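You operate a simulated robot arm through the tools that you are given. There is no shell and no other tool. Be economical: measure what you need, move in short steps, check, and stop when the job is done.

The job below is to be done with a simulated two-armed robot. You get a single attempt, and the scene is never put back.

TASK
Pick up the top-up bottle from the top of the filling bench with one hand, pass it to the other hand and put it on the roof of the sealer. Set down upright: top-up bottle.

The check looks at the end state, three seconds after you hand in, the way a careful person would. Anything else that was tipped, shoved, dropped, spilled or broken makes it a failure.

THE ROBOT
Two 7-joint arms with two-finger grippers on one trunk, on a base that drives. Base frame: it is fixed to the floor where the robot stands at the start and does not move with it; the origin is under the middle of the robot, x ahead of it, y to its left, z up. Units: mm, degrees, N and s.
The left shoulder is at the start at [71, 175, 1101], the right one opposite. With the tool pointing down near the work surface each hand reaches from about 260 to 880 mm from the robot's upright axis, wherever it stands, measured 20 degrees to its own side. Places, roughly: roof of the sealer [-3300, -200, 1500]. Payload 2.94 kg a hand.
Tool frame (each hand has its own): the origin (TCP) lies between the finger pads and is the grasp point; the fingertips stand 30 mm ahead of it; z points along the fingers, y is the line along which they close. The gripper opens to 138 mm. The gripper's body begins 109 mm behind the TCP.
Orientation is that of the tool frame in the base frame, as a unit quaternion [w, x, y, z]. With the fingers straight down and closing along the base's y, the tool's x points along the base's -x, its y along +y and its z along -z.

THE INTERFACE
- The arms move only by the tool apply_moves. It takes "left_plan", "right_plan" or both (then of equal length, played together; a hand with none holds still); each is a list that holds one entry, the list of rows, each a list of 6 numbers: the shift along the tool's x, y, z in mm, then the turn, a rotation vector about the tool's x, y, z in degrees. In form: [[[dx, dy, dz, wx, wy, wz], ...]]. A call has 1 to 12 rows; each row is the pose to reach, as a shift and turn from the pose commanded when the call began, along the tool's axes at that moment. "left_hand" and "right_hand" are, for a hand that has rows, the finger opening in mm, from 0 to 138, set as the call begins (left out, the last holds). Each row takes 0.2 s and may step no farther than 50 mm and 8.6 degrees from the row before; otherwise, or with a gripper value out of range, the whole call is refused. A pose out of reach is approached as far as the arm can. The call stops where the force on the tool passes 40 N (or 10 N more than at its start, if that is more) or the arm is blocked; 0.2 s more then pass. The fingers move at their own pace and stop on an object; they squeeze with about 22 N. The grip force told is the motor's: it shows also when the fingers shut on nothing. Time passes only in rows, and 0.2 s behind the last, so rows that repeat a pose let the fingers close. The reply holds the time, the measured pose of the TCP, the force on the tool along the base axes, the opening and the grip force, in the units named above and with some noise, with the torque about the TCP (base axes, N m) and any sound that the robot's microphone picked up.
- Cameras (640 x 400 px; columns grow to the right, rows downward): "scene" is now at [164, 31.3, 1574.3]; the picture's right is [0.40, -0.92, 0.00], its down [-0.69, -0.30, -0.66] and it looks along [0.60, 0.26, -0.75] (base axes); focal length 272 px, centre (320, 200). "left" rides on the left gripper at [71, -19, -146] in its tool frame; the picture's right is [0.26, 0.96, 0.00], its down [-0.85, 0.23, -0.48] and it looks along [-0.46, 0.12, 0.88] (tool axes); focal length 280 px, centre (320, 200). "right" rides on the right gripper at [71, 19, -146] in its tool frame; the picture's right is [-0.26, 0.97, 0.00], its down [-0.85, -0.23, -0.48] and it looks along [-0.46, -0.13, 0.88] (tool axes); focal length 280 px, centre (320, 200). There is no depth. A picture from a camera that has moved, and an enlarged one, comes with that camera's place and axes in the base frame and with its lens.
- snapshot(camera): a new picture of that camera. No time passes.
- lift_body(by): slides the trunk up (or, below 0, down) by that many mm; the arms and the scene camera ride with it, the base frame stays. It gives what a move gives, with no picture.
- roll_base(legs): drives the robot by 1 to 6 legs, each [ahead, turn to the left] in mm and degrees, along the robot's own axes; the way and the turn of a leg run together, so that a leg with both is an arc; at most 1500 mm and 180 degrees a leg. The arms and the cameras ride along, it lands a little off, and it stops where it bumps. It gives what a move gives.
- aim_head(pan, tilt): turns the head with the scene camera to pan (to the left, within 120 degrees either way) and tilt (down, from -29 to 69), counted from straight ahead of the robot. It gives what a move gives.
- inspect(camera, box): a new picture of the part [left, top, right, bottom] of that camera's present view, enlarged. No time passes.
- sign_off(): hands the job in; it is judged then, once.

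Work in short steps. Places have to be worked out from the pictures, the camera data and where the tool is seen: move nearer, look again, correct. Check each grasp and each placing, and mend what went wrong. You have 120 turns and 100 pictures in all, those below and enlarged ones among them. Open the grippers and draw the arms clear of the work before you hand the job in, unless the task says otherwise; then end with one line.

The tools are called by a JSON object that holds its "op" and its "data". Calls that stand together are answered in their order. apply_moves: Moves the arms, as the interface text tells. Its arguments: {"type":"object","properties":{"left_plan":{"type":"array"},"left_hand":{"type":"number"},"right_plan":{"type":"array"},"right_hand":{"type":"number"}},"required":[]} The other tools are called the same way: lift_body (by) slides the trunk up or down; roll_base (legs) drives the base; aim_head (pan, tilt) turns the head that bears the scene camera; snapshot (camera) takes a picture; inspect (camera, box) takes an enlarged picture of a part of a camera's view; sign_off () hands the job in.

At the start:

```text
clock: 0.0
left_ee_pos: [538.8, 436.9, 1064.5]
left_ee_rot: [0.0, 0.0, 1.0, 0.0]
left_force: [0.8, -0.6, 0.1]
left_wrist_torque: [0.03, 0.01, 0.0]
left_opening: 138.1
left_grasp_force: 0.0
right_ee_pos: [502.3, -89.1, 1080.6]
right_ee_rot: [-0.001, 0.001, 1.0, 0.002]
right_force: [0.7, 0.0, -0.4]
right_wrist_torque: [0.0, 0.03, 0.0]
right_opening: 138.0
right_grasp_force: 0.1
trunk travel left (down, up): [-275.0, 459.0]
robot x, y, heading: [0.4, -1.3, -0.1]
head pan, tilt: [23.6, 48.7]
```

scene: 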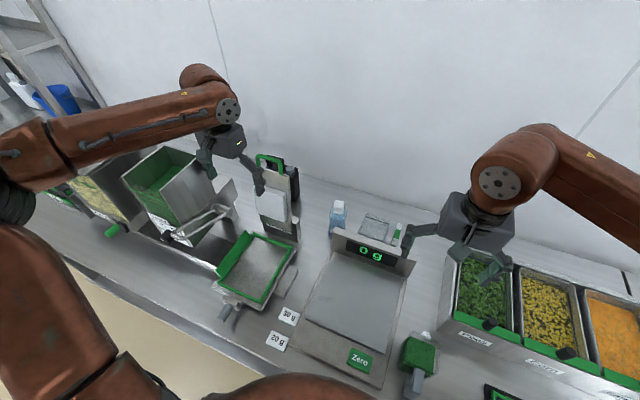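
right: 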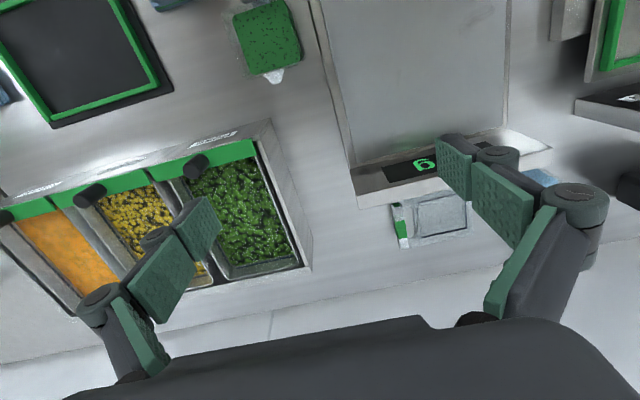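
left: 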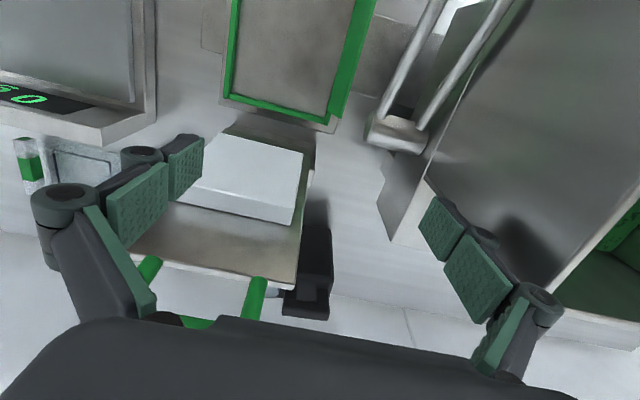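

I see a filling bench with a scale and a small clear/blue bottle behind the scale. I'll zoom in on it and on the surroundings.

{"op": "inspect", "data": {"camera": "scene", "box": [230, 140, 430, 265]}}

{"op": "inspect", "data": {"camera": "scene", "box": [0, 20, 160, 120]}}

```text
3.20 times, centred on (330, 202) of scene
camera zoom: at [164.0, 31.3, 1574.3], right [0.4, -0.92, 0.0], down [-0.69, -0.3, -0.66], along [0.6, 0.26, -0.75], focal length 872 px, centre (288, 192)
```

zoom: 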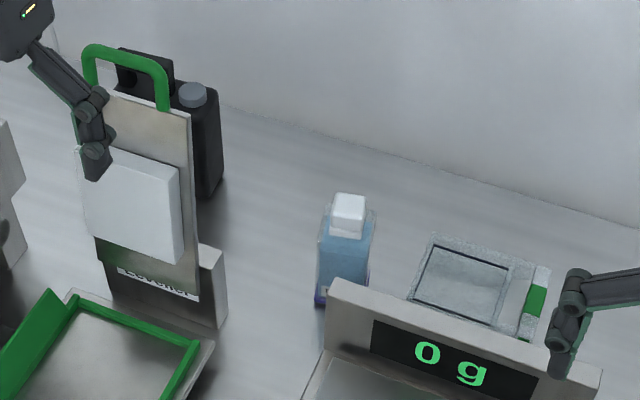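

```text
4.00 times, centred on (80, 70) of scene
camera zoom: at [164.0, 31.3, 1574.3], right [0.4, -0.92, 0.0], down [-0.69, -0.3, -0.66], along [0.6, 0.26, -0.75], focal length 1090 px, centre (1280, 720)
```

zoom: 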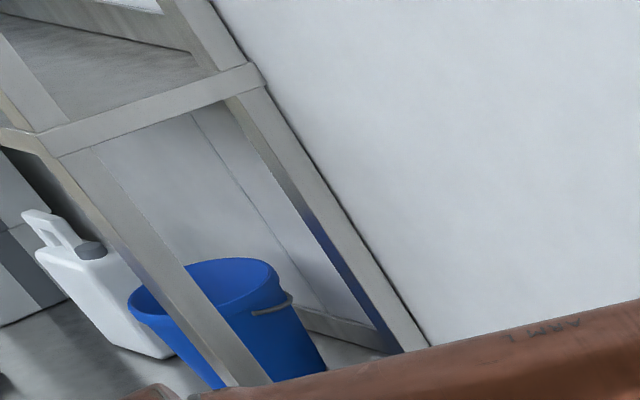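

The small blue bottle is one candidate; there is a dark canister behind the board. I'll look at the rest of the bench and at the sealer behind me.

{"op": "aim_head", "data": {"pan": -30, "tilt": 35}}

{"op": "snapshot", "data": {"camera": "scene"}}

{"op": "aim_head", "data": {"pan": -120, "tilt": 10}}

{"op": "snapshot", "data": {"camera": "scene"}}

{"op": "aim_head", "data": {"pan": 120, "tilt": 10}}

{"op": "snapshot", "data": {"camera": "scene"}}

{"op": "aim_head", "data": {"pan": 55, "tilt": 35}}

{"op": "snapshot", "data": {"camera": "scene"}}

```text
clock: 1.2
left_ee_pos: [539.3, 437.6, 1066.1]
left_ee_rot: [-0.001, 0.0, 1.0, 0.001]
left_force: [0.1, -0.8, 0.7]
left_wrist_torque: [-0.01, -0.01, -0.05]
left_opening: 137.8
left_grasp_force: 0.1
right_ee_pos: [502.3, -89.9, 1080.2]
right_ee_rot: [-0.001, 0.0, 1.0, 0.002]
right_force: [-0.8, 0.5, 0.0]
right_wrist_torque: [-0.02, -0.01, 0.0]
right_opening: 138.1
right_grasp_force: 0.0
trunk travel left (down, up): [-275.0, 459.0]
robot x, y, heading: [-1.3, 1.0, 0.1]
head pan, tilt: [-30.0, 35.0]
```

```text
94 pictures are left
camera scene: at [168.7, -44.0, 1594.3], right [-0.5, -0.87, 0.0], down [-0.5, 0.29, -0.82], along [0.71, -0.41, -0.57], focal length 272 px, centre (320, 200)
```

scene: 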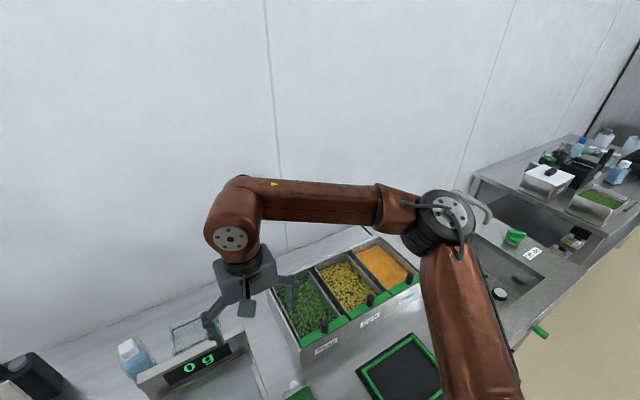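

```text
clock: 2.9
left_ee_pos: [540.3, 437.8, 1066.4]
left_ee_rot: [0.0, 0.0, 1.0, 0.0]
left_force: [0.3, -0.5, -0.8]
left_wrist_torque: [-0.02, 0.0, 0.02]
left_opening: 137.9
left_grasp_force: 0.2
right_ee_pos: [501.1, -88.8, 1080.7]
right_ee_rot: [-0.001, 0.001, 1.0, 0.003]
right_force: [0.8, 0.4, -0.9]
right_wrist_torque: [0.0, 0.04, 0.0]
right_opening: 138.2
right_grasp_force: 0.0
trunk travel left (down, up): [-275.0, 459.0]
robot x, y, heading: [-1.5, -2.5, -0.2]
head pan, tilt: [-120.0, 10.0]
```

```text
93 pictures are left
camera scene: at [46.0, -80.6, 1634.5], right [-0.87, 0.5, 0.0], down [0.09, 0.15, -0.98], along [-0.49, -0.85, -0.17], focal length 272 px, centre (320, 200)
```

scene: 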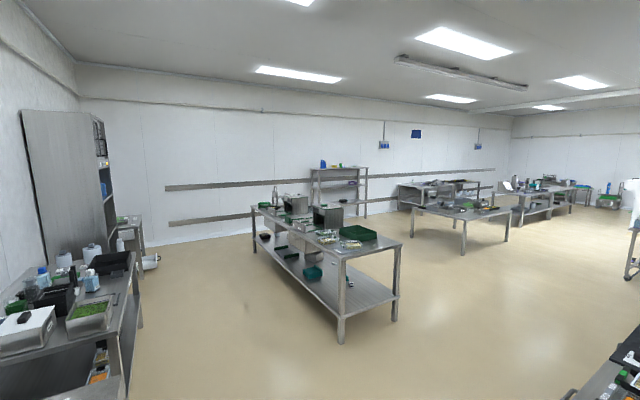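

```text
clock: 6.3
left_ee_pos: [540.0, 438.0, 1065.3]
left_ee_rot: [0.0, 0.0, 1.0, -0.001]
left_force: [0.4, -0.1, -0.4]
left_wrist_torque: [-0.05, 0.0, -0.03]
left_opening: 137.9
left_grasp_force: 0.0
right_ee_pos: [502.2, -89.7, 1080.4]
right_ee_rot: [-0.001, 0.001, 1.0, 0.002]
right_force: [0.3, 0.0, 0.2]
right_wrist_torque: [0.01, 0.0, -0.02]
right_opening: 138.1
right_grasp_force: 0.1
trunk travel left (down, up): [-275.0, 459.0]
robot x, y, heading: [1.9, -0.5, 0.2]
head pan, tilt: [120.0, 10.0]
```

```text
92 pictures are left
camera scene: at [46.0, 80.5, 1634.5], right [0.87, 0.5, 0.0], down [0.09, -0.15, -0.98], along [-0.49, 0.85, -0.17], focal length 272 px, centre (320, 200)
```

scene: 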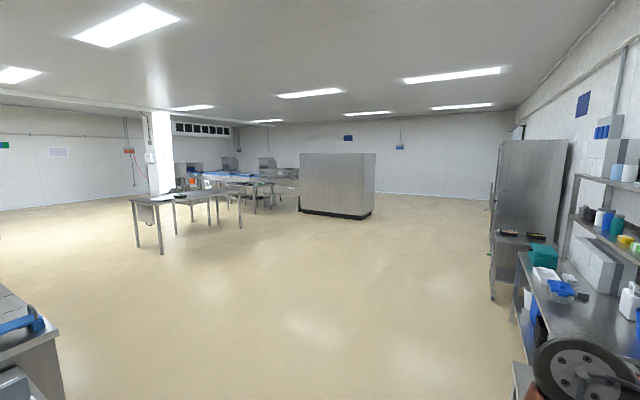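

```text
clock: 7.6
left_ee_pos: [539.6, 438.3, 1065.2]
left_ee_rot: [-0.001, 0.001, 1.0, 0.001]
left_force: [-0.2, 0.2, -0.5]
left_wrist_torque: [0.0, 0.02, -0.03]
left_opening: 138.0
left_grasp_force: 0.0
right_ee_pos: [502.8, -88.9, 1080.8]
right_ee_rot: [0.0, 0.001, 1.0, 0.001]
right_force: [-0.3, -0.1, 0.2]
right_wrist_torque: [0.0, 0.01, 0.0]
right_opening: 138.1
right_grasp_force: 0.0
trunk travel left (down, up): [-275.0, 459.0]
robot x, y, heading: [-0.9, -0.5, -0.0]
head pan, tilt: [55.0, 35.0]
```

```text
91 pictures are left
camera scene: at [142.9, 72.1, 1594.4], right [0.82, -0.57, 0.0], down [-0.33, -0.47, -0.82], along [0.47, 0.67, -0.57], focal length 272 px, centre (320, 200)
```

scene: 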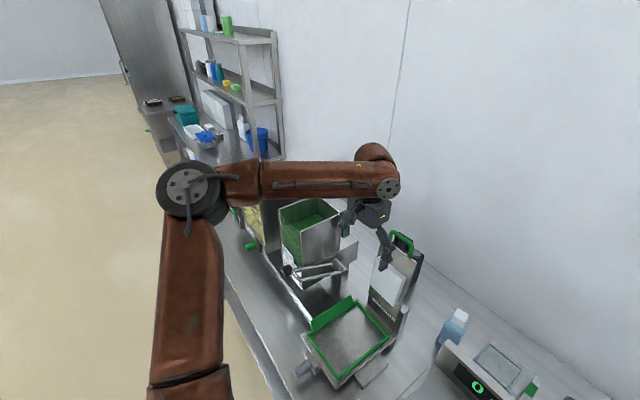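

The bottle cap triangulates to about (696, 200, 930), on the bench at about z 770. The green board handle stands up to z of about 1078, so I'll raise the left hand first, then go over the bottle.

{"op": "apply_moves", "data": {"left_plan": [[[0, 0, -50, 0, 0, 0], [0, 0, -100, 0, 0, 0], [-20, -40, -100, 0, 0, 0], [-40, -80, -100, 0, 0, 0], [-55, -120, -100, 0, 0, 0], [-70, -165, -100, 0, 0, 0], [-80, -210, -100, 0, 0, 0], [-90, -237, -100, 0, 0, 0]]]}}

{"op": "snapshot", "data": {"camera": "left"}}

{"op": "aim_head", "data": {"pan": 15, "tilt": 50}}

{"op": "snapshot", "data": {"camera": "scene"}}

```text
clock: 9.4
left_ee_pos: [594.9, 288.0, 1161.0]
left_ee_rot: [0.0, -0.002, 1.0, 0.0]
left_force: [0.3, 0.1, -0.4]
left_wrist_torque: [-0.04, 0.05, 0.02]
left_opening: 137.5
left_grasp_force: 0.1
left hand out of reach, approached as far as the arm can: row 6, 7, 8
right_ee_pos: [504.3, -88.7, 1080.6]
right_ee_rot: [-0.002, 0.001, 1.0, 0.001]
right_force: [0.3, 0.4, 0.1]
right_wrist_torque: [-0.01, 0.07, 0.0]
right_opening: 138.1
right_grasp_force: 0.0
trunk travel left (down, up): [-275.0, 459.0]
robot x, y, heading: [1.0, -1.8, -0.2]
head pan, tilt: [55.0, 35.0]
```

```text
90 pictures are left
camera left: at [522.9, 270.2, 1306.8], right [-0.27, 0.96, 0.0], down [0.85, 0.24, 0.48], along [0.46, 0.13, -0.88], focal length 280 px, centre (320, 200)
```

left: 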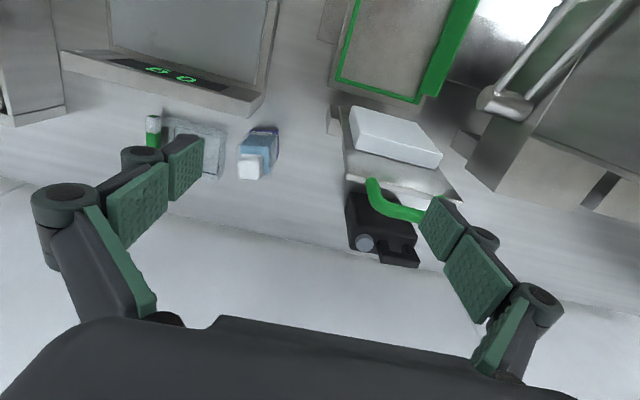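

```text
clock: 10.5
left_ee_pos: [591.7, 288.4, 1163.3]
left_ee_rot: [0.001, -0.002, 1.0, -0.001]
left_force: [0.3, 0.0, 0.2]
left_wrist_torque: [-0.02, 0.01, -0.02]
left_opening: 137.6
left_grasp_force: 0.0
right_ee_pos: [503.5, -90.3, 1080.4]
right_ee_rot: [-0.001, 0.0, 1.0, 0.001]
right_force: [1.0, 0.4, -0.5]
right_wrist_torque: [0.0, 0.02, 0.02]
right_opening: 138.1
right_grasp_force: 0.0
trunk travel left (down, up): [-275.0, 459.0]
robot x, y, heading: [-1.3, 0.8, -0.2]
head pan, tilt: [15.0, 50.0]
```

```text
89 pictures are left
camera scene: at [166.7, 19.7, 1572.7], right [0.26, -0.97, 0.0], down [-0.74, -0.2, -0.64], along [0.62, 0.17, -0.77], focal length 272 px, centre (320, 200)
```

scene: 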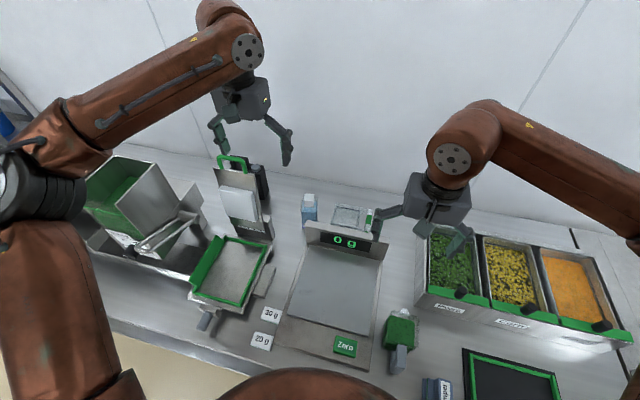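

The left hand hit its reach limit at that height, so I'll raise the trunk to help. Then I can go in lower relative to the shoulder.

{"op": "lift_body", "data": {"by": 150}}

{"op": "apply_moves", "data": {"left_plan": [[[0, -40, 30, 0, 0, 0], [0, -80, 70, 0, 0, 0], [-40, -88, 110, 0, 0, 0], [-80, -88, 150, 0, 0, 0], [-80, -88, 150, 0, 0, 0]]]}}

{"op": "snapshot", "data": {"camera": "left"}}

```text
clock: 12.2
left_ee_pos: [553.2, 291.2, 1362.0]
left_ee_rot: [0.049, -0.001, 0.999, 0.0]
left_force: [0.4, -0.3, -0.4]
left_wrist_torque: [-0.03, 0.04, -0.02]
left_opening: 137.9
left_grasp_force: 0.0
right_ee_pos: [503.4, -90.0, 1231.1]
right_ee_rot: [0.0, 0.0, 1.0, 0.001]
right_force: [-0.5, 0.7, -0.5]
right_wrist_torque: [-0.01, 0.02, 0.03]
right_opening: 138.0
right_grasp_force: 0.0
trunk travel left (down, up): [-425.0, 309.0]
robot x, y, heading: [-1.0, -0.1, -0.2]
head pan, tilt: [15.0, 50.0]
```

```text
refused: row 2 steps farther than a row can; nothing moved
```

```text
88 pictures are left
camera left: at [467.5, 272.6, 1500.0], right [-0.26, 0.96, -0.03], down [0.8, 0.23, 0.56], along [0.54, 0.12, -0.83], focal length 280 px, centre (320, 200)
```

left: 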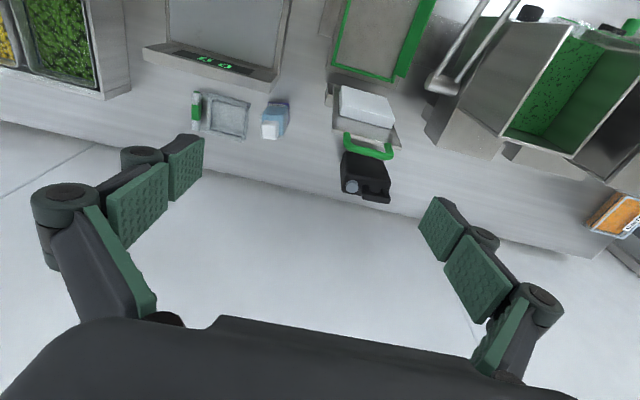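

The lift left the hand at (553, 291, 1362) with a slight tilt. I'll make a small test move to see which pose the commands count from.

{"op": "apply_moves", "data": {"left_plan": [[[0, 0, 40, 0, 0, 0], [0, 0, 80, 0, 0, 0], [0, 0, 80, 0, 0, 0]]]}}

```text
clock: 13.0
left_ee_pos: [560.6, 292.6, 1283.2]
left_ee_rot: [0.05, -0.001, 0.999, 0.0]
left_force: [0.2, 0.2, -0.4]
left_wrist_torque: [0.0, -0.03, 0.0]
left_opening: 138.1
left_grasp_force: 0.0
right_ee_pos: [502.1, -89.3, 1231.0]
right_ee_rot: [0.0, 0.0, 1.0, 0.001]
right_force: [0.3, 0.1, 0.3]
right_wrist_torque: [-0.03, -0.01, 0.02]
right_opening: 138.0
right_grasp_force: 0.0
trunk travel left (down, up): [-425.0, 309.0]
robot x, y, heading: [-1.2, 1.1, -0.2]
head pan, tilt: [15.0, 50.0]
```

Commands count from the actual pose. I'll level the tool and go over the bottle at z of about 1130.

{"op": "apply_moves", "data": {"left_plan": [[[0, -20, 40, 0, 2, 0], [-20, -45, 75, 0, 4, 0], [-50, -70, 105, 0, 5.7, 0], [-80, -93, 135, 0, 5.7, 0], [-119, -93, 160, 0, 5.7, 0], [-119, -93, 166, 0, 5.7, 0]]]}}

{"op": "snapshot", "data": {"camera": "left"}}

```text
clock: 14.4
left_ee_pos: [566.8, 276.6, 1151.1]
left_ee_rot: [0.001, 0.0, 1.0, -0.001]
left_force: [0.1, 0.1, 0.3]
left_wrist_torque: [-0.01, -0.03, 0.04]
left_opening: 138.0
left_grasp_force: 0.0
left hand out of reach, approached as far as the arm can: row 2, 3, 4, 5, 6
right_ee_pos: [501.3, -90.1, 1229.5]
right_ee_rot: [0.0, 0.001, 1.0, 0.002]
right_force: [-0.8, -0.6, -0.2]
right_wrist_torque: [0.03, -0.01, -0.03]
right_opening: 138.0
right_grasp_force: 0.0
trunk travel left (down, up): [-425.0, 309.0]
robot x, y, heading: [-2.1, 2.1, -0.2]
head pan, tilt: [15.0, 50.0]
```

```text
87 pictures are left
camera left: at [494.9, 257.3, 1297.4], right [-0.26, 0.96, 0.0], down [0.85, 0.23, 0.48], along [0.46, 0.12, -0.88], focal length 280 px, centre (320, 200)
```

left: 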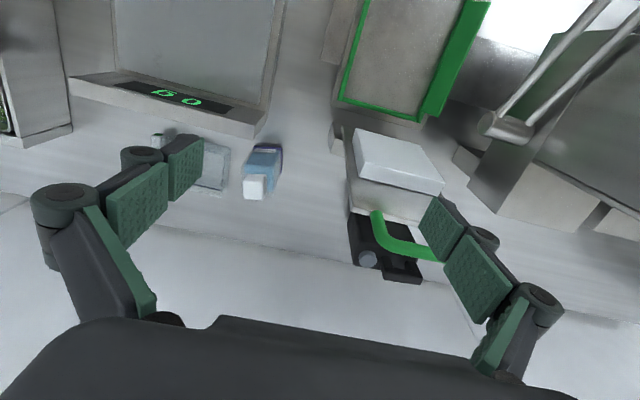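

Inward motion is limited, probably by a wrist joint. I'll zoom in on the bottle's shape and test a yaw of the tool.

{"op": "inspect", "data": {"camera": "left", "box": [200, 110, 320, 210]}}

{"op": "apply_moves", "data": {"left_plan": [[[0, 0, 0, 0, 0, 8], [0, 0, 0, 0, 0, 16], [0, -20, 0, 0, 0, 16], [0, -40, 0, 0, 0, 16], [0, -60, 0, 0, 0, 16]]]}}

```text
4.00 times, centred on (260, 160) of left
camera zoom: at [494.9, 257.3, 1297.4], right [-0.26, 0.96, 0.0], down [0.85, 0.23, 0.48], along [0.46, 0.12, -0.88], focal length 1122 px, centre (560, 360)
```

zoom: 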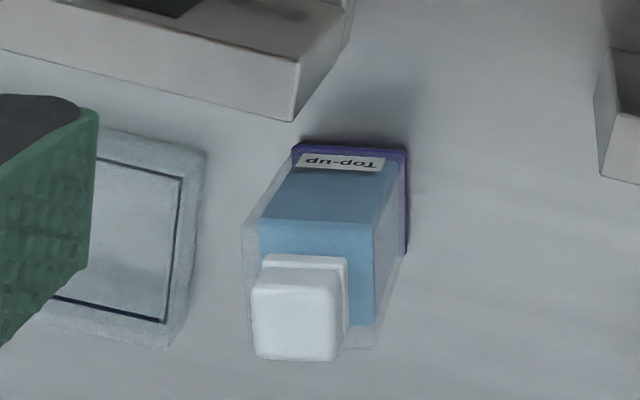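

```text
clock: 15.6
left_ee_pos: [538.3, 238.5, 1155.0]
left_ee_rot: [0.0, 0.137, 0.991, 0.0]
left_force: [-0.3, -0.4, 0.0]
left_wrist_torque: [0.02, -0.01, -0.02]
left_opening: 138.1
left_grasp_force: 0.0
left hand out of reach, approached as far as the arm can: row 3, 4, 5
right_ee_pos: [502.2, -89.6, 1229.9]
right_ee_rot: [0.001, 0.001, 1.0, 0.002]
right_force: [-0.2, 0.7, -0.5]
right_wrist_torque: [0.01, -0.01, 0.0]
right_opening: 137.9
right_grasp_force: 0.1
trunk travel left (down, up): [-425.0, 309.0]
robot x, y, heading: [-4.0, 0.4, -0.1]
head pan, tilt: [15.0, 50.0]
```

The label reads "Top-up", so this is the right bottle; it is square and turned about 15° to face me. Height relative to the shoulder seems to be what limits reach, so I'll raise the trunk and then lower the hand.

{"op": "lift_body", "data": {"by": 250}}

{"op": "apply_moves", "data": {"left_plan": [[[0, 0, 50, 0, 0, -8], [0, 0, 100, 0, 0, -16], [0, 0, 150, 0, 0, -24], [0, 0, 200, 0, 0, -31], [0, 0, 240, 0, 0, -31], [0, 0, 270, 0, 0, -31]]]}}

```text
clock: 18.2
left_ee_pos: [526.3, 239.3, 1427.1]
left_ee_rot: [0.021, 0.139, 0.99, 0.002]
left_force: [0.0, 0.3, -0.9]
left_wrist_torque: [0.0, 0.02, -0.01]
left_opening: 138.0
left_grasp_force: 0.1
right_ee_pos: [503.7, -89.5, 1479.4]
right_ee_rot: [-0.001, 0.001, 1.0, 0.001]
right_force: [0.5, 0.9, -0.7]
right_wrist_torque: [-0.01, -0.01, -0.01]
right_opening: 137.8
right_grasp_force: 0.0
trunk travel left (down, up): [-675.0, 59.0]
robot x, y, heading: [2.3, -0.2, -0.2]
head pan, tilt: [15.0, 50.0]
```

```text
clock: 19.6
left_ee_pos: [476.7, 287.3, 1215.9]
left_ee_rot: [0.02, -0.132, 0.991, -0.004]
left_force: [-0.4, 0.0, -0.2]
left_wrist_torque: [-0.02, -0.01, -0.02]
left_opening: 138.1
left_grasp_force: 0.0
left hand out of reach, approached as far as the arm can: row 1, 2, 3, 4, 5, 6
right_ee_pos: [502.5, -88.6, 1481.5]
right_ee_rot: [-0.002, 0.001, 1.0, 0.001]
right_force: [0.3, -0.3, -0.4]
right_wrist_torque: [-0.03, 0.02, -0.04]
right_opening: 137.8
right_grasp_force: 0.0
trunk travel left (down, up): [-675.0, 59.0]
robot x, y, heading: [2.5, 2.4, -0.4]
head pan, tilt: [15.0, 50.0]
```

Still at a limit even when lower. I'll look at the left arm's posture.

{"op": "aim_head", "data": {"pan": 40, "tilt": 40}}

{"op": "snapshot", "data": {"camera": "scene"}}

```text
clock: 20.5
left_ee_pos: [476.0, 286.7, 1217.2]
left_ee_rot: [0.021, -0.131, 0.991, -0.005]
left_force: [-0.4, -0.8, -0.1]
left_wrist_torque: [-0.02, -0.01, -0.01]
left_opening: 138.0
left_grasp_force: 0.0
right_ee_pos: [503.6, -90.5, 1479.7]
right_ee_rot: [0.0, 0.0, 1.0, 0.002]
right_force: [0.2, -0.2, -0.6]
right_wrist_torque: [-0.02, 0.0, 0.0]
right_opening: 137.8
right_grasp_force: 0.2
trunk travel left (down, up): [-675.0, 59.0]
robot x, y, heading: [-1.6, 2.3, 0.2]
head pan, tilt: [40.0, 40.0]
```

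```text
85 pictures are left
camera scene: at [46.4, 54.2, 1988.3], right [0.64, -0.77, 0.0], down [-0.49, -0.41, -0.77], along [0.59, 0.49, -0.64], focal length 272 px, centre (320, 200)
```

scene: 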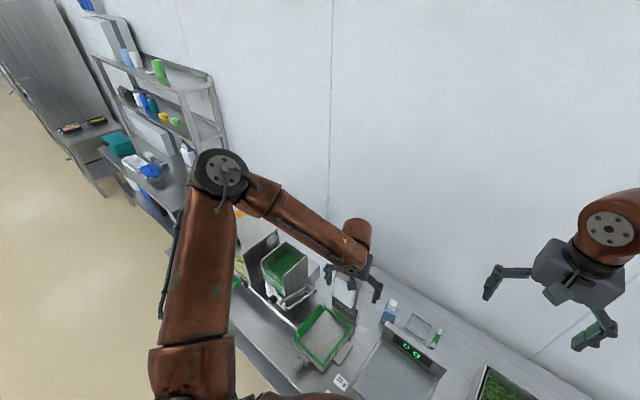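

Raising the trunk shifts it backwards as well (the camera went from x of about 155 to 46), which costs reach. I'll bring it back down in stages, keeping the left hand above the obstacles.

{"op": "lift_body", "data": {"by": -130}}

{"op": "apply_moves", "data": {"left_plan": [[[0, 0, -40, 0, 0, 0], [0, 0, -80, 0, 0, 0], [0, 0, -100, 0, 0, 0]]]}}

{"op": "lift_body", "data": {"by": -120}}

```text
clock: 22.1
left_ee_pos: [482.4, 288.6, 1087.9]
left_ee_rot: [0.02, -0.131, 0.991, -0.004]
left_force: [0.3, 0.7, 0.0]
left_wrist_torque: [0.0, 0.03, 0.01]
left_opening: 138.0
left_grasp_force: 0.1
right_ee_pos: [501.4, -90.0, 1350.6]
right_ee_rot: [0.001, 0.001, 1.0, 0.001]
right_force: [-0.3, 0.2, 0.5]
right_wrist_torque: [-0.02, -0.01, 0.01]
right_opening: 138.0
right_grasp_force: 0.0
trunk travel left (down, up): [-545.0, 189.0]
robot x, y, heading: [-5.3, -0.1, -0.2]
head pan, tilt: [40.0, 40.0]
```

```text
clock: 22.9
left_ee_pos: [476.1, 289.0, 1187.6]
left_ee_rot: [0.021, -0.131, 0.991, -0.003]
left_force: [-0.2, 0.2, 0.0]
left_wrist_torque: [0.02, -0.02, 0.01]
left_opening: 137.9
left_grasp_force: 0.1
right_ee_pos: [502.5, -89.8, 1349.6]
right_ee_rot: [-0.001, 0.001, 1.0, 0.001]
right_force: [0.2, -0.7, -0.1]
right_wrist_torque: [-0.01, 0.0, 0.01]
right_opening: 138.2
right_grasp_force: 0.1
trunk travel left (down, up): [-545.0, 189.0]
robot x, y, heading: [-1.9, -1.9, -0.1]
head pan, tilt: [40.0, 40.0]
```

```text
clock: 24.4
left_ee_pos: [477.3, 287.7, 1067.8]
left_ee_rot: [0.02, -0.131, 0.991, -0.005]
left_force: [0.3, 0.1, 1.2]
left_wrist_torque: [0.0, -0.02, 0.01]
left_opening: 138.2
left_grasp_force: 0.1
right_ee_pos: [502.2, -89.6, 1231.1]
right_ee_rot: [0.0, 0.001, 1.0, 0.002]
right_force: [0.1, 0.8, 0.5]
right_wrist_torque: [-0.03, -0.05, -0.01]
right_opening: 138.0
right_grasp_force: 0.1
trunk travel left (down, up): [-425.0, 309.0]
robot x, y, heading: [-0.9, 0.3, 0.0]
head pan, tilt: [40.0, 40.0]
```

Now I'll try heading over the bottle at this lower height, z of about 1065.

{"op": "apply_moves", "data": {"left_plan": [[[-20, -40, 0, 0, 2.3, 0], [-40, -80, 0, 0, 2.3, 0], [-70, -110, 0, 0, 2.3, 0], [-110, -130, 0, 0, 2.3, 0], [-150, -141, 0, 0, 2.3, 0], [-180, -141, 0, 0, 2.3, 0]]], "left_hand": 100}}

{"op": "snapshot", "data": {"camera": "left"}}

```text
clock: 25.8
left_ee_pos: [554.9, 265.9, 1100.1]
left_ee_rot: [0.001, -0.131, 0.991, -0.007]
left_force: [-0.8, 1.1, -0.6]
left_wrist_torque: [-0.01, -0.03, 0.03]
left_opening: 99.8
left_grasp_force: 0.1
left hand out of reach, approached as far as the arm can: row 2, 3, 4, 5, 6
right_ee_pos: [502.8, -89.5, 1229.4]
right_ee_rot: [-0.002, 0.002, 1.0, 0.002]
right_force: [-1.1, -0.3, -0.1]
right_wrist_torque: [0.0, -0.05, 0.01]
right_opening: 138.2
right_grasp_force: 0.1
trunk travel left (down, up): [-425.0, 309.0]
robot x, y, heading: [2.5, -2.6, -0.2]
head pan, tilt: [40.0, 40.0]
```

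```text
84 pictures are left
camera left: at [490.4, 231.3, 1246.5], right [-0.5, 0.86, -0.01], down [0.76, 0.45, 0.47], along [0.41, 0.23, -0.88], focal length 280 px, centre (320, 200)
```

left: 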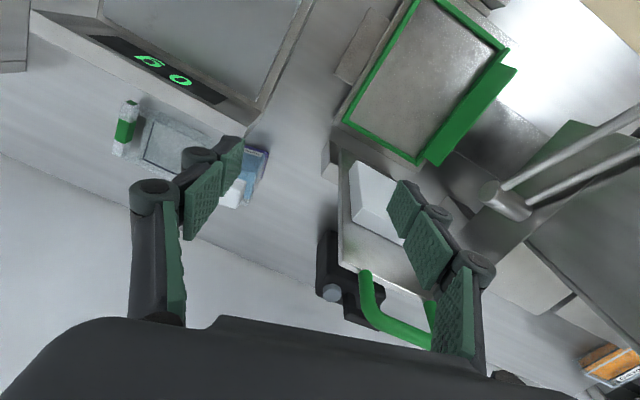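

The right hand started at a bearing of only 10° with no trouble, so the left arm is probably stuck in a bad elbow posture. I'll back off to near its start pose, put the trunk back at 0, and come inward low.

{"op": "apply_moves", "data": {"left_plan": [[[40, 0, 0, 0, 0, 0], [70, 20, 0, 0, 0, 4], [70, 60, 0, 0, 0, 8], [70, 100, 0, 0, 0, 15], [70, 140, 0, 0, 0, 15], [70, 170, 0, 0, 0, 15]]]}}

{"op": "lift_body", "data": {"by": -75}}

{"op": "apply_moves", "data": {"left_plan": [[[0, 0, -25, 0, 0, 0], [0, 0, -50, 0, 0, 0], [0, 0, -60, 0, 0, 0]]]}}

{"op": "lift_body", "data": {"by": -75}}

```text
clock: 27.2
left_ee_pos: [449.0, 414.2, 1096.8]
left_ee_rot: [0.002, 0.002, 1.0, -0.006]
left_force: [0.3, 1.0, 1.2]
left_wrist_torque: [-0.04, 0.02, 0.0]
left_opening: 100.1
left_grasp_force: 0.0
right_ee_pos: [501.7, -88.8, 1230.7]
right_ee_rot: [0.0, 0.001, 1.0, 0.001]
right_force: [0.4, 0.3, 0.3]
right_wrist_torque: [0.0, -0.04, 0.01]
right_opening: 138.0
right_grasp_force: 0.0
trunk travel left (down, up): [-425.0, 309.0]
robot x, y, heading: [0.2, -0.3, -0.1]
head pan, tilt: [40.0, 40.0]
```

```text
clock: 28.3
left_ee_pos: [451.8, 413.2, 1023.1]
left_ee_rot: [0.002, 0.0, 1.0, -0.006]
left_force: [0.2, -0.7, -0.5]
left_wrist_torque: [0.02, 0.0, -0.02]
left_opening: 100.0
left_grasp_force: 0.0
right_ee_pos: [501.3, -89.9, 1156.4]
right_ee_rot: [0.0, 0.001, 1.0, 0.001]
right_force: [-0.6, 0.4, 0.5]
right_wrist_torque: [0.0, -0.05, -0.01]
right_opening: 138.0
right_grasp_force: 0.1
trunk travel left (down, up): [-350.0, 384.0]
robot x, y, heading: [1.4, -3.7, 0.0]
head pan, tilt: [40.0, 40.0]
```

```text
clock: 29.1
left_ee_pos: [449.3, 415.2, 1081.3]
left_ee_rot: [0.001, 0.0, 1.0, -0.006]
left_force: [0.9, 0.3, 0.9]
left_wrist_torque: [-0.02, 0.01, 0.03]
left_opening: 100.2
left_grasp_force: 0.1
right_ee_pos: [503.1, -90.0, 1155.6]
right_ee_rot: [-0.001, 0.0, 1.0, 0.001]
right_force: [-1.0, 0.8, -0.6]
right_wrist_torque: [0.0, 0.04, 0.03]
right_opening: 137.7
right_grasp_force: 0.0
trunk travel left (down, up): [-350.0, 384.0]
robot x, y, heading: [0.8, -0.1, -0.2]
head pan, tilt: [40.0, 40.0]
```

```text
clock: 30.2
left_ee_pos: [450.2, 414.8, 1007.2]
left_ee_rot: [0.003, 0.0, 1.0, -0.006]
left_force: [0.2, -0.5, 0.8]
left_wrist_torque: [0.02, -0.05, 0.03]
left_opening: 100.1
left_grasp_force: 0.2
right_ee_pos: [501.9, -89.3, 1081.3]
right_ee_rot: [-0.001, 0.0, 1.0, 0.002]
right_force: [-0.5, -0.2, 0.1]
right_wrist_torque: [0.02, -0.03, 0.04]
right_opening: 138.0
right_grasp_force: 0.0
trunk travel left (down, up): [-275.0, 459.0]
robot x, y, heading: [1.5, 1.2, 0.1]
head pan, tilt: [40.0, 40.0]
```

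Trunk is back at 0. I'll move the left hand inward at x of about 450, z of about 1030.

{"op": "apply_moves", "data": {"left_plan": [[[0, -45, -20, 0, 0, 0], [0, -90, -20, 0, 0, 0], [0, -135, -20, 0, 0, 0], [0, -180, -20, 0, 0, 0], [0, -225, -20, 0, 0, 0], [0, -225, -20, 0, 0, 0]]]}}

```text
clock: 31.6
left_ee_pos: [451.2, 191.3, 1030.0]
left_ee_rot: [0.001, 0.0, 1.0, -0.006]
left_force: [0.1, -0.2, -0.2]
left_wrist_torque: [0.01, -0.03, 0.03]
left_opening: 99.8
left_grasp_force: 0.0
right_ee_pos: [501.4, -88.6, 1080.9]
right_ee_rot: [0.0, 0.001, 1.0, 0.002]
right_force: [0.2, -0.3, -0.4]
right_wrist_torque: [0.04, -0.01, -0.01]
right_opening: 138.0
right_grasp_force: 0.1
trunk travel left (down, up): [-275.0, 459.0]
robot x, y, heading: [1.0, 1.5, 0.1]
head pan, tilt: [40.0, 40.0]
```

Reached freely. Now I'll go forward towards the bottle, adding the 15° yaw.

{"op": "apply_moves", "data": {"left_plan": [[[-40, 0, 0, 0, 0, -5], [-80, 0, 0, 0, 0, -10], [-120, 0, 0, 0, 0, -15], [-160, 0, 0, 0, 0, -15], [-190, 0, 0, 0, 0, -15]]]}}

{"op": "snapshot", "data": {"camera": "left"}}

```text
clock: 32.8
left_ee_pos: [571.5, 221.2, 1021.0]
left_ee_rot: [0.002, -0.125, 0.992, -0.006]
left_force: [-0.7, -0.3, -0.3]
left_wrist_torque: [0.05, -0.05, 0.0]
left_opening: 100.1
left_grasp_force: 0.1
left hand out of reach, approached as far as the arm can: row 3, 4, 5
right_ee_pos: [500.7, -90.9, 1082.2]
right_ee_rot: [0.0, 0.001, 1.0, 0.002]
right_force: [0.1, 0.2, 0.5]
right_wrist_torque: [0.03, 0.0, 0.01]
right_opening: 138.0
right_grasp_force: 0.0
trunk travel left (down, up): [-275.0, 459.0]
robot x, y, heading: [-3.9, -1.7, 0.1]
head pan, tilt: [40.0, 40.0]
```

```text
83 pictures are left
camera left: at [507.0, 187.0, 1165.5], right [-0.49, 0.87, -0.01], down [0.76, 0.44, 0.47], along [0.42, 0.23, -0.88], focal length 280 px, centre (320, 200)
```

left: 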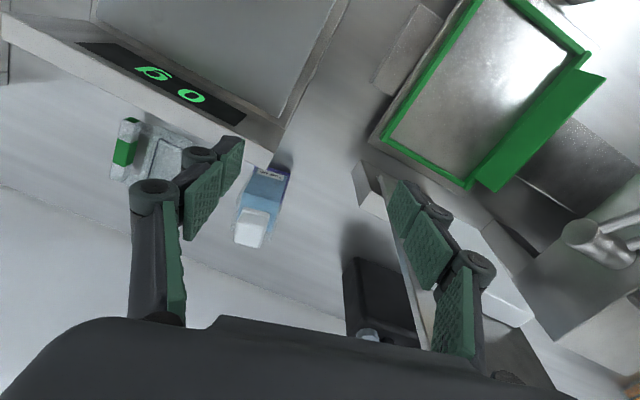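

The reach limit shows up again with the tool straight down. I'll pitch the tool forward 40° (wrist back and lower), which should extend reach and still suit a grasp over the scale display.

{"op": "apply_moves", "data": {"left_plan": [[[0, 0, 0, 0, -8, 0], [0, 0, 0, 0, -16, 0], [0, 0, 0, 0, -24, 0], [0, 0, 0, 0, -32, 0], [0, 0, 0, 0, -40, 0], [0, 0, 0, 0, -40, 0]]]}}

{"op": "snapshot", "data": {"camera": "left"}}

{"op": "aim_head", "data": {"pan": 15, "tilt": 45}}

{"op": "snapshot", "data": {"camera": "scene"}}

```text
clock: 34.2
left_ee_pos: [570.6, 223.2, 1017.7]
left_ee_rot: [0.339, -0.126, 0.931, 0.039]
left_force: [-0.1, 0.1, 0.1]
left_wrist_torque: [0.03, 0.01, 0.01]
left_opening: 99.9
left_grasp_force: 0.1
right_ee_pos: [503.0, -89.2, 1080.0]
right_ee_rot: [-0.001, 0.001, 1.0, 0.001]
right_force: [0.7, 0.0, 0.2]
right_wrist_torque: [0.0, 0.02, 0.01]
right_opening: 138.0
right_grasp_force: 0.1
trunk travel left (down, up): [-275.0, 459.0]
robot x, y, heading: [1.1, 0.9, 0.3]
head pan, tilt: [40.0, 40.0]
```

```text
82 pictures are left
camera left: at [433.1, 167.5, 1083.5], right [-0.44, 0.88, -0.18], down [0.27, 0.32, 0.91], along [0.85, 0.35, -0.38], focal length 280 px, centre (320, 200)
```

left: 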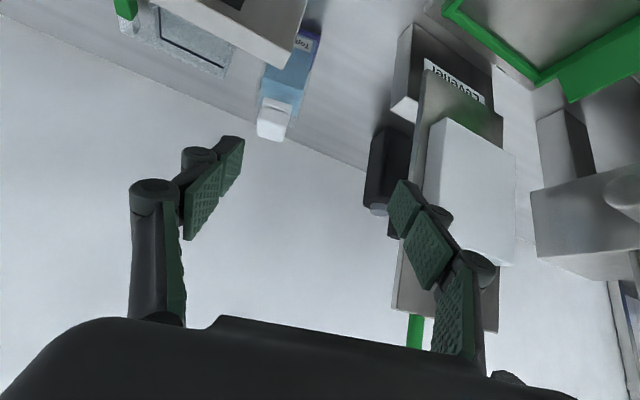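

```text
clock: 35.1
left_ee_pos: [571.4, 223.1, 1017.3]
left_ee_rot: [0.341, -0.125, 0.931, 0.038]
left_force: [-0.2, -0.1, -0.5]
left_wrist_torque: [0.02, -0.01, -0.03]
left_opening: 100.2
left_grasp_force: 0.0
right_ee_pos: [502.6, -89.1, 1080.7]
right_ee_rot: [-0.001, 0.0, 1.0, 0.002]
right_force: [0.9, -0.4, -0.2]
right_wrist_torque: [0.03, 0.01, 0.02]
right_opening: 138.0
right_grasp_force: 0.0
trunk travel left (down, up): [-275.0, 459.0]
robot x, y, heading: [3.6, 2.5, -0.2]
head pan, tilt: [15.0, 45.0]
```

```text
81 pictures are left
camera scene: at [171.0, 20.9, 1579.5], right [0.26, -0.97, 0.0], down [-0.68, -0.18, -0.71], along [0.68, 0.18, -0.71], focal length 272 px, centre (320, 200)
```

scene: 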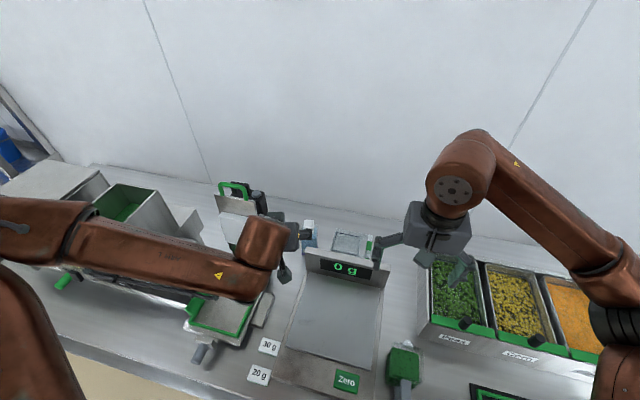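

Bottle estimate: centre (695, 203), cap top at about 930, bench at about 800, body about 56 mm wide. I'll move to a standoff 130 mm back along the pitched tool axis and verify.

{"op": "apply_moves", "data": {"left_plan": [[[0, -25, 24, 0, 0, 0], [0, -49, 48, 0, 0, 0], [0, -49, 48, 0, 0, 0]]]}}

{"op": "snapshot", "data": {"camera": "left"}}

{"op": "inspect", "data": {"camera": "scene", "box": [240, 180, 400, 280]}}

```text
clock: 35.9
left_ee_pos: [606.2, 189.7, 988.0]
left_ee_rot: [0.34, -0.126, 0.931, 0.04]
left_force: [0.3, 0.1, 0.1]
left_wrist_torque: [0.02, -0.01, 0.0]
left_opening: 99.9
left_grasp_force: 0.0
left hand out of reach, approached as far as the arm can: row 2, 3
right_ee_pos: [502.1, -91.3, 1080.6]
right_ee_rot: [0.0, 0.0, 1.0, 0.002]
right_force: [0.6, 0.1, -0.4]
right_wrist_torque: [0.04, -0.03, 0.01]
right_opening: 138.0
right_grasp_force: 0.1
trunk travel left (down, up): [-275.0, 459.0]
robot x, y, heading: [1.0, -0.8, -0.2]
head pan, tilt: [15.0, 45.0]
```

```text
80 pictures are left
camera left: at [468.0, 134.5, 1054.2], right [-0.44, 0.88, -0.18], down [0.27, 0.32, 0.91], along [0.85, 0.35, -0.38], focal length 280 px, centre (320, 200)
```

left: 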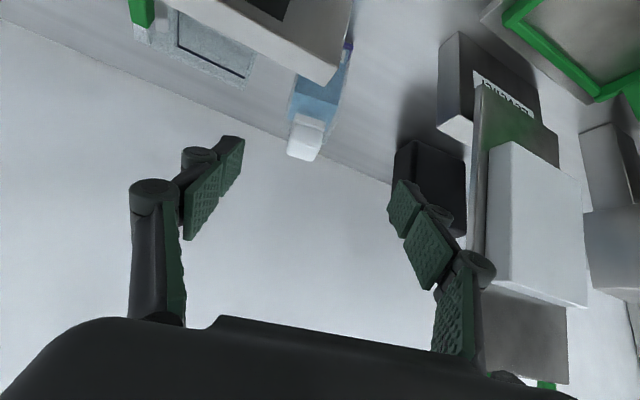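

```text
4.00 times, centred on (320, 230) of scene
camera zoom: at [170.5, 19.5, 1579.7], right [0.26, -0.97, 0.0], down [-0.68, -0.18, -0.71], along [0.68, 0.18, -0.71], focal length 1090 px, centre (320, 80)
```

zoom: 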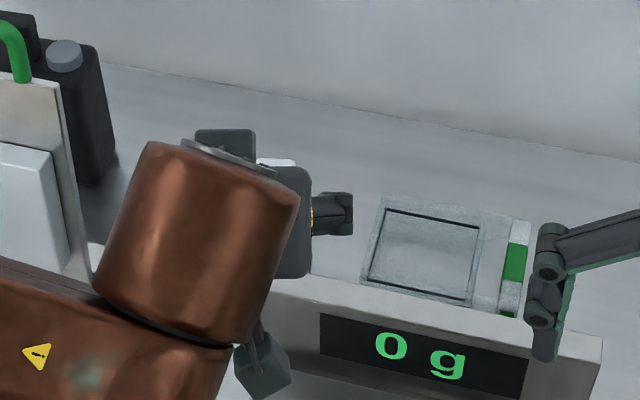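

Still limited at a radius of about 635. I'll look down at the gap between my base and the bench, since driving a little closer may be the simplest fix.

{"op": "aim_head", "data": {"pan": 0, "tilt": 69}}

{"op": "snapshot", "data": {"camera": "scene"}}

{"op": "aim_head", "data": {"pan": 60, "tilt": 60}}

{"op": "snapshot", "data": {"camera": "scene"}}

```text
clock: 36.8
left_ee_pos: [606.6, 189.8, 988.0]
left_ee_rot: [0.34, -0.125, 0.931, 0.038]
left_force: [-0.4, 0.3, -0.9]
left_wrist_torque: [0.01, -0.03, -0.02]
left_opening: 99.9
left_grasp_force: 0.1
right_ee_pos: [501.8, -89.5, 1080.0]
right_ee_rot: [-0.001, 0.001, 1.0, 0.002]
right_force: [-0.3, 0.5, -0.4]
right_wrist_torque: [-0.02, -0.03, 0.01]
right_opening: 137.9
right_grasp_force: 0.0
trunk travel left (down, up): [-275.0, 459.0]
robot x, y, heading: [-4.0, 1.8, 0.1]
head pan, tilt: [0.0, 68.8]
```

```text
78 pictures are left
camera scene: at [148.5, -0.3, 1550.7], right [0.0, -1.0, 0.0], down [-0.93, 0.0, -0.36], along [0.36, 0.0, -0.93], focal length 272 px, centre (320, 200)
```

scene: 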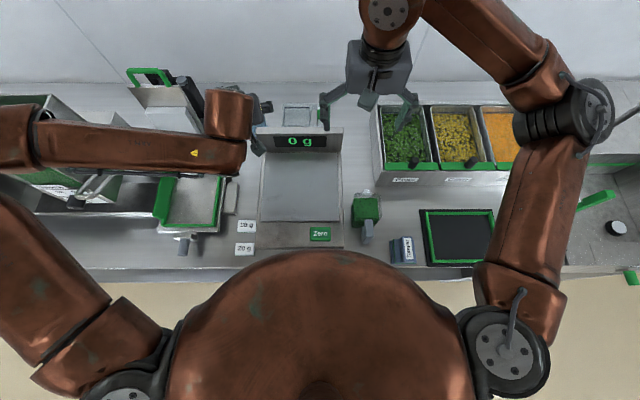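

```text
clock: 38.1
left_ee_pos: [607.1, 191.4, 987.2]
left_ee_rot: [0.34, -0.126, 0.931, 0.039]
left_force: [-0.2, 0.2, 0.7]
left_wrist_torque: [-0.01, -0.03, 0.01]
left_opening: 100.2
left_grasp_force: 0.1
right_ee_pos: [503.0, -88.8, 1081.0]
right_ee_rot: [0.0, 0.001, 1.0, 0.002]
right_force: [0.2, -0.1, -0.6]
right_wrist_torque: [0.01, -0.01, -0.01]
right_opening: 138.1
right_grasp_force: 0.1
trunk travel left (down, up): [-275.0, 459.0]
robot x, y, heading: [0.7, 1.2, 0.1]
head pan, tilt: [60.0, 60.0]
```

```text
77 pictures are left
camera scene: at [125.8, 57.4, 1560.0], right [0.87, -0.5, 0.0], down [-0.43, -0.75, -0.5], along [0.25, 0.43, -0.87], focal length 272 px, centre (320, 200)
```

scene: 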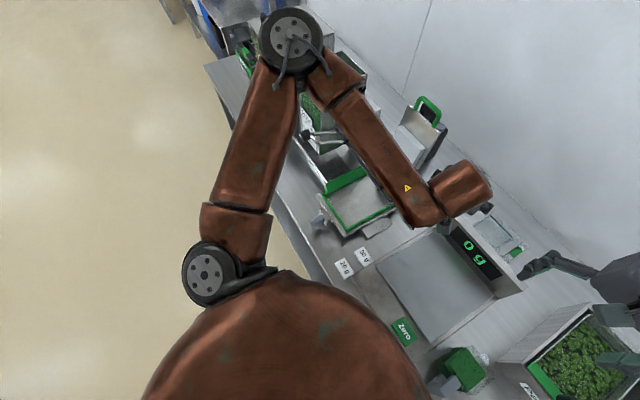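

The elbow is still well bent, so a wrist or shoulder joint is limiting, and the forearm points inward. Yawing the tool clockwise should ease that; I'll test yaw 0 and push forward.

{"op": "apply_moves", "data": {"left_plan": [[[0, 0, 0, 4.8, 0, 5.7], [0, 0, 0, 9.6, 0, 11.5], [-8, -9, 20, 9.6, 0, 11.5], [-16, -18, 40, 9.6, 0, 11.5], [-16, -18, 40, 9.6, 0, 11.5]]]}}

```text
clock: 39.3
left_ee_pos: [648.3, 181.6, 969.2]
left_ee_rot: [0.343, -0.003, 0.939, -0.005]
left_force: [-0.2, -1.3, -0.4]
left_wrist_torque: [0.01, -0.02, 0.04]
left_opening: 99.8
left_grasp_force: 0.1
right_ee_pos: [501.9, -90.3, 1081.7]
right_ee_rot: [0.0, 0.001, 1.0, 0.001]
right_force: [-0.4, -1.1, 0.9]
right_wrist_torque: [0.03, 0.0, -0.01]
right_opening: 137.9
right_grasp_force: 0.1
trunk travel left (down, up): [-275.0, 459.0]
robot x, y, heading: [2.9, -0.2, 0.1]
head pan, tilt: [60.0, 60.0]
```

With yaw 0 the hand reaches (648, 182, 969). I'll centre on the bottle laterally and check the view before advancing.

{"op": "apply_moves", "data": {"left_plan": [[[10, 21, 0, 0, 0, 0], [20, 21, 0, 0, 0, 0], [20, 21, 0, 0, 0, 0]]]}}

{"op": "snapshot", "data": {"camera": "left"}}

{"op": "aim_head", "data": {"pan": 0, "tilt": 45}}

{"op": "inspect", "data": {"camera": "scene", "box": [200, 130, 360, 230]}}

{"op": "snapshot", "data": {"camera": "right"}}

```text
clock: 40.1
left_ee_pos: [632.3, 203.2, 955.6]
left_ee_rot: [0.344, -0.002, 0.939, -0.006]
left_force: [-0.5, 0.2, -0.6]
left_wrist_torque: [-0.05, -0.01, -0.01]
left_opening: 100.1
left_grasp_force: 0.1
right_ee_pos: [502.1, -88.9, 1080.9]
right_ee_rot: [-0.001, 0.002, 1.0, 0.002]
right_force: [0.5, 0.0, 0.3]
right_wrist_torque: [-0.01, 0.01, 0.01]
right_opening: 137.9
right_grasp_force: 0.0
trunk travel left (down, up): [-275.0, 459.0]
robot x, y, heading: [1.6, -0.7, -0.1]
head pan, tilt: [60.0, 60.0]
```

```text
76 pictures are left
camera left: at [483.7, 185.5, 1021.0], right [-0.2, 0.96, -0.18], down [0.34, 0.24, 0.91], along [0.92, 0.12, -0.38], focal length 280 px, centre (320, 200)
```

left: 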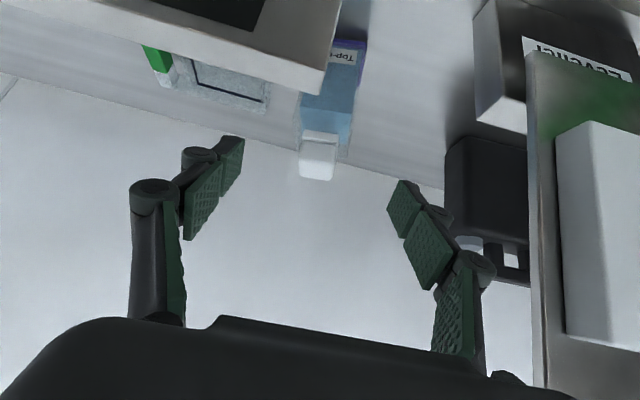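

```text
clock: 41.4
left_ee_pos: [632.8, 203.1, 954.8]
left_ee_rot: [0.344, -0.002, 0.939, -0.006]
left_force: [-0.5, 0.9, 0.0]
left_wrist_torque: [0.01, -0.03, -0.04]
left_opening: 99.9
left_grasp_force: 0.1
right_ee_pos: [502.2, -89.8, 1080.8]
right_ee_rot: [-0.001, 0.001, 1.0, 0.002]
right_force: [-1.1, 0.3, -0.1]
right_wrist_torque: [-0.01, 0.01, 0.01]
right_opening: 137.9
right_grasp_force: 0.0
trunk travel left (down, up): [-275.0, 459.0]
robot x, y, heading: [0.3, 0.5, -0.1]
head pan, tilt: [0.0, 45.0]
```

```text
4.00 times, centred on (280, 180) of scene
camera zoom: at [173.8, -0.1, 1579.5], right [0.0, -1.0, 0.0], down [-0.71, 0.0, -0.71], along [0.71, 0.0, -0.71], focal length 1090 px, centre (480, 280)
```

zoom: 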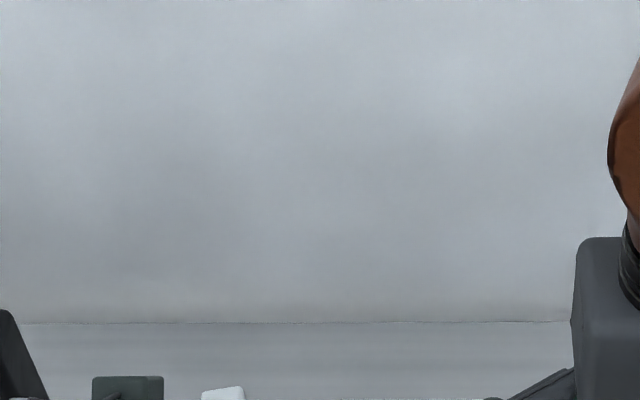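

```text
74 pictures are left
camera right: at [431.5, -70.4, 1226.6], right [0.26, 0.96, 0.0], down [0.85, -0.23, 0.47], along [0.46, -0.12, -0.88], focal length 280 px, centre (320, 200)
```

right: 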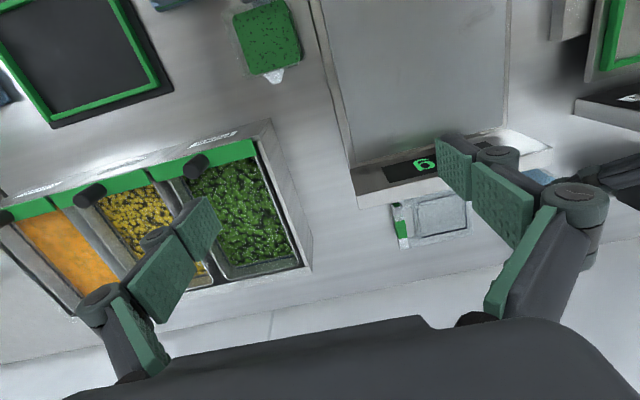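

The bottle is centred between the fingers in the left view, and the fingers will clear the scale display (top at about z 872) by about 40 mm. I'll advance along the tool axis, partway first.

{"op": "apply_moves", "data": {"left_plan": [[[5, 1, 20, 0, 0, 0], [11, 1, 40, 0, 0, 0], [11, 1, 60, 0, 0, 0], [11, 1, 75, 0, 0, 0], [11, 1, 75, 0, 0, 0]]]}}

{"op": "snapshot", "data": {"camera": "left"}}

{"op": "aim_head", "data": {"pan": -25, "tilt": 40}}

{"op": "snapshot", "data": {"camera": "scene"}}

```text
clock: 42.6
left_ee_pos: [668.2, 210.8, 894.4]
left_ee_rot: [0.344, -0.002, 0.939, -0.007]
left_force: [-0.3, 0.1, 0.6]
left_wrist_torque: [0.01, 0.0, 0.0]
left_opening: 100.1
left_grasp_force: 0.0
left hand out of reach, approached as far as the arm can: row 4, 5
right_ee_pos: [503.7, -89.9, 1080.1]
right_ee_rot: [0.0, 0.001, 1.0, 0.002]
right_force: [0.1, 0.2, 0.8]
right_wrist_torque: [0.01, -0.03, 0.02]
right_opening: 138.0
right_grasp_force: 0.0
trunk travel left (down, up): [-275.0, 459.0]
robot x, y, heading: [-0.0, 1.4, -0.0]
head pan, tilt: [0.0, 45.0]
```

```text
73 pictures are left
camera left: at [519.1, 192.4, 960.4], right [-0.2, 0.96, -0.18], down [0.34, 0.24, 0.91], along [0.92, 0.12, -0.38], focal length 280 px, centre (320, 200)
```

left: 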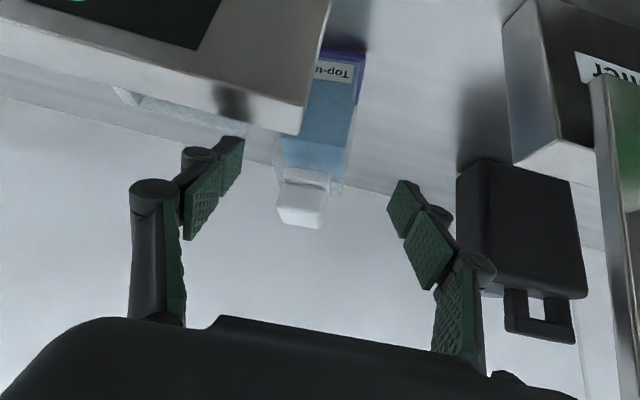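

```text
clock: 43.5
left_ee_pos: [667.7, 211.0, 894.1]
left_ee_rot: [0.343, -0.002, 0.939, -0.007]
left_force: [1.0, -1.3, 0.0]
left_wrist_torque: [0.0, -0.02, 0.03]
left_opening: 100.2
left_grasp_force: 0.1
right_ee_pos: [501.8, -89.7, 1079.8]
right_ee_rot: [-0.002, 0.001, 1.0, 0.002]
right_force: [-0.2, 0.2, 0.0]
right_wrist_torque: [0.02, -0.01, 0.0]
right_opening: 138.0
right_grasp_force: 0.1
trunk travel left (down, up): [-275.0, 459.0]
robot x, y, heading: [3.5, -0.4, -0.2]
head pan, tilt: [-25.0, 40.0]
```

```text
72 pictures are left
camera scene: at [169.6, -36.1, 1586.8], right [-0.42, -0.91, 0.0], down [-0.58, 0.27, -0.77], along [0.69, -0.32, -0.64], focal length 272 px, centre (320, 200)
```

scene: 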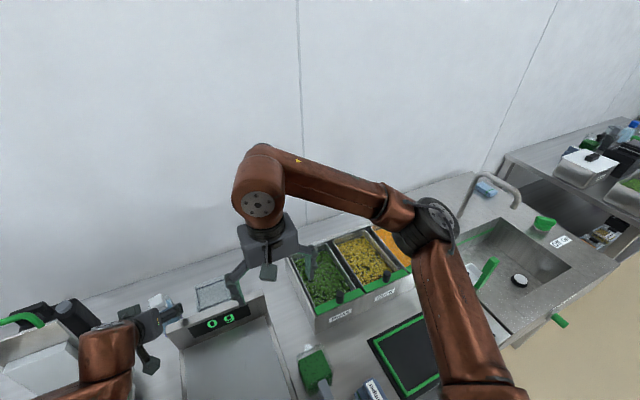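

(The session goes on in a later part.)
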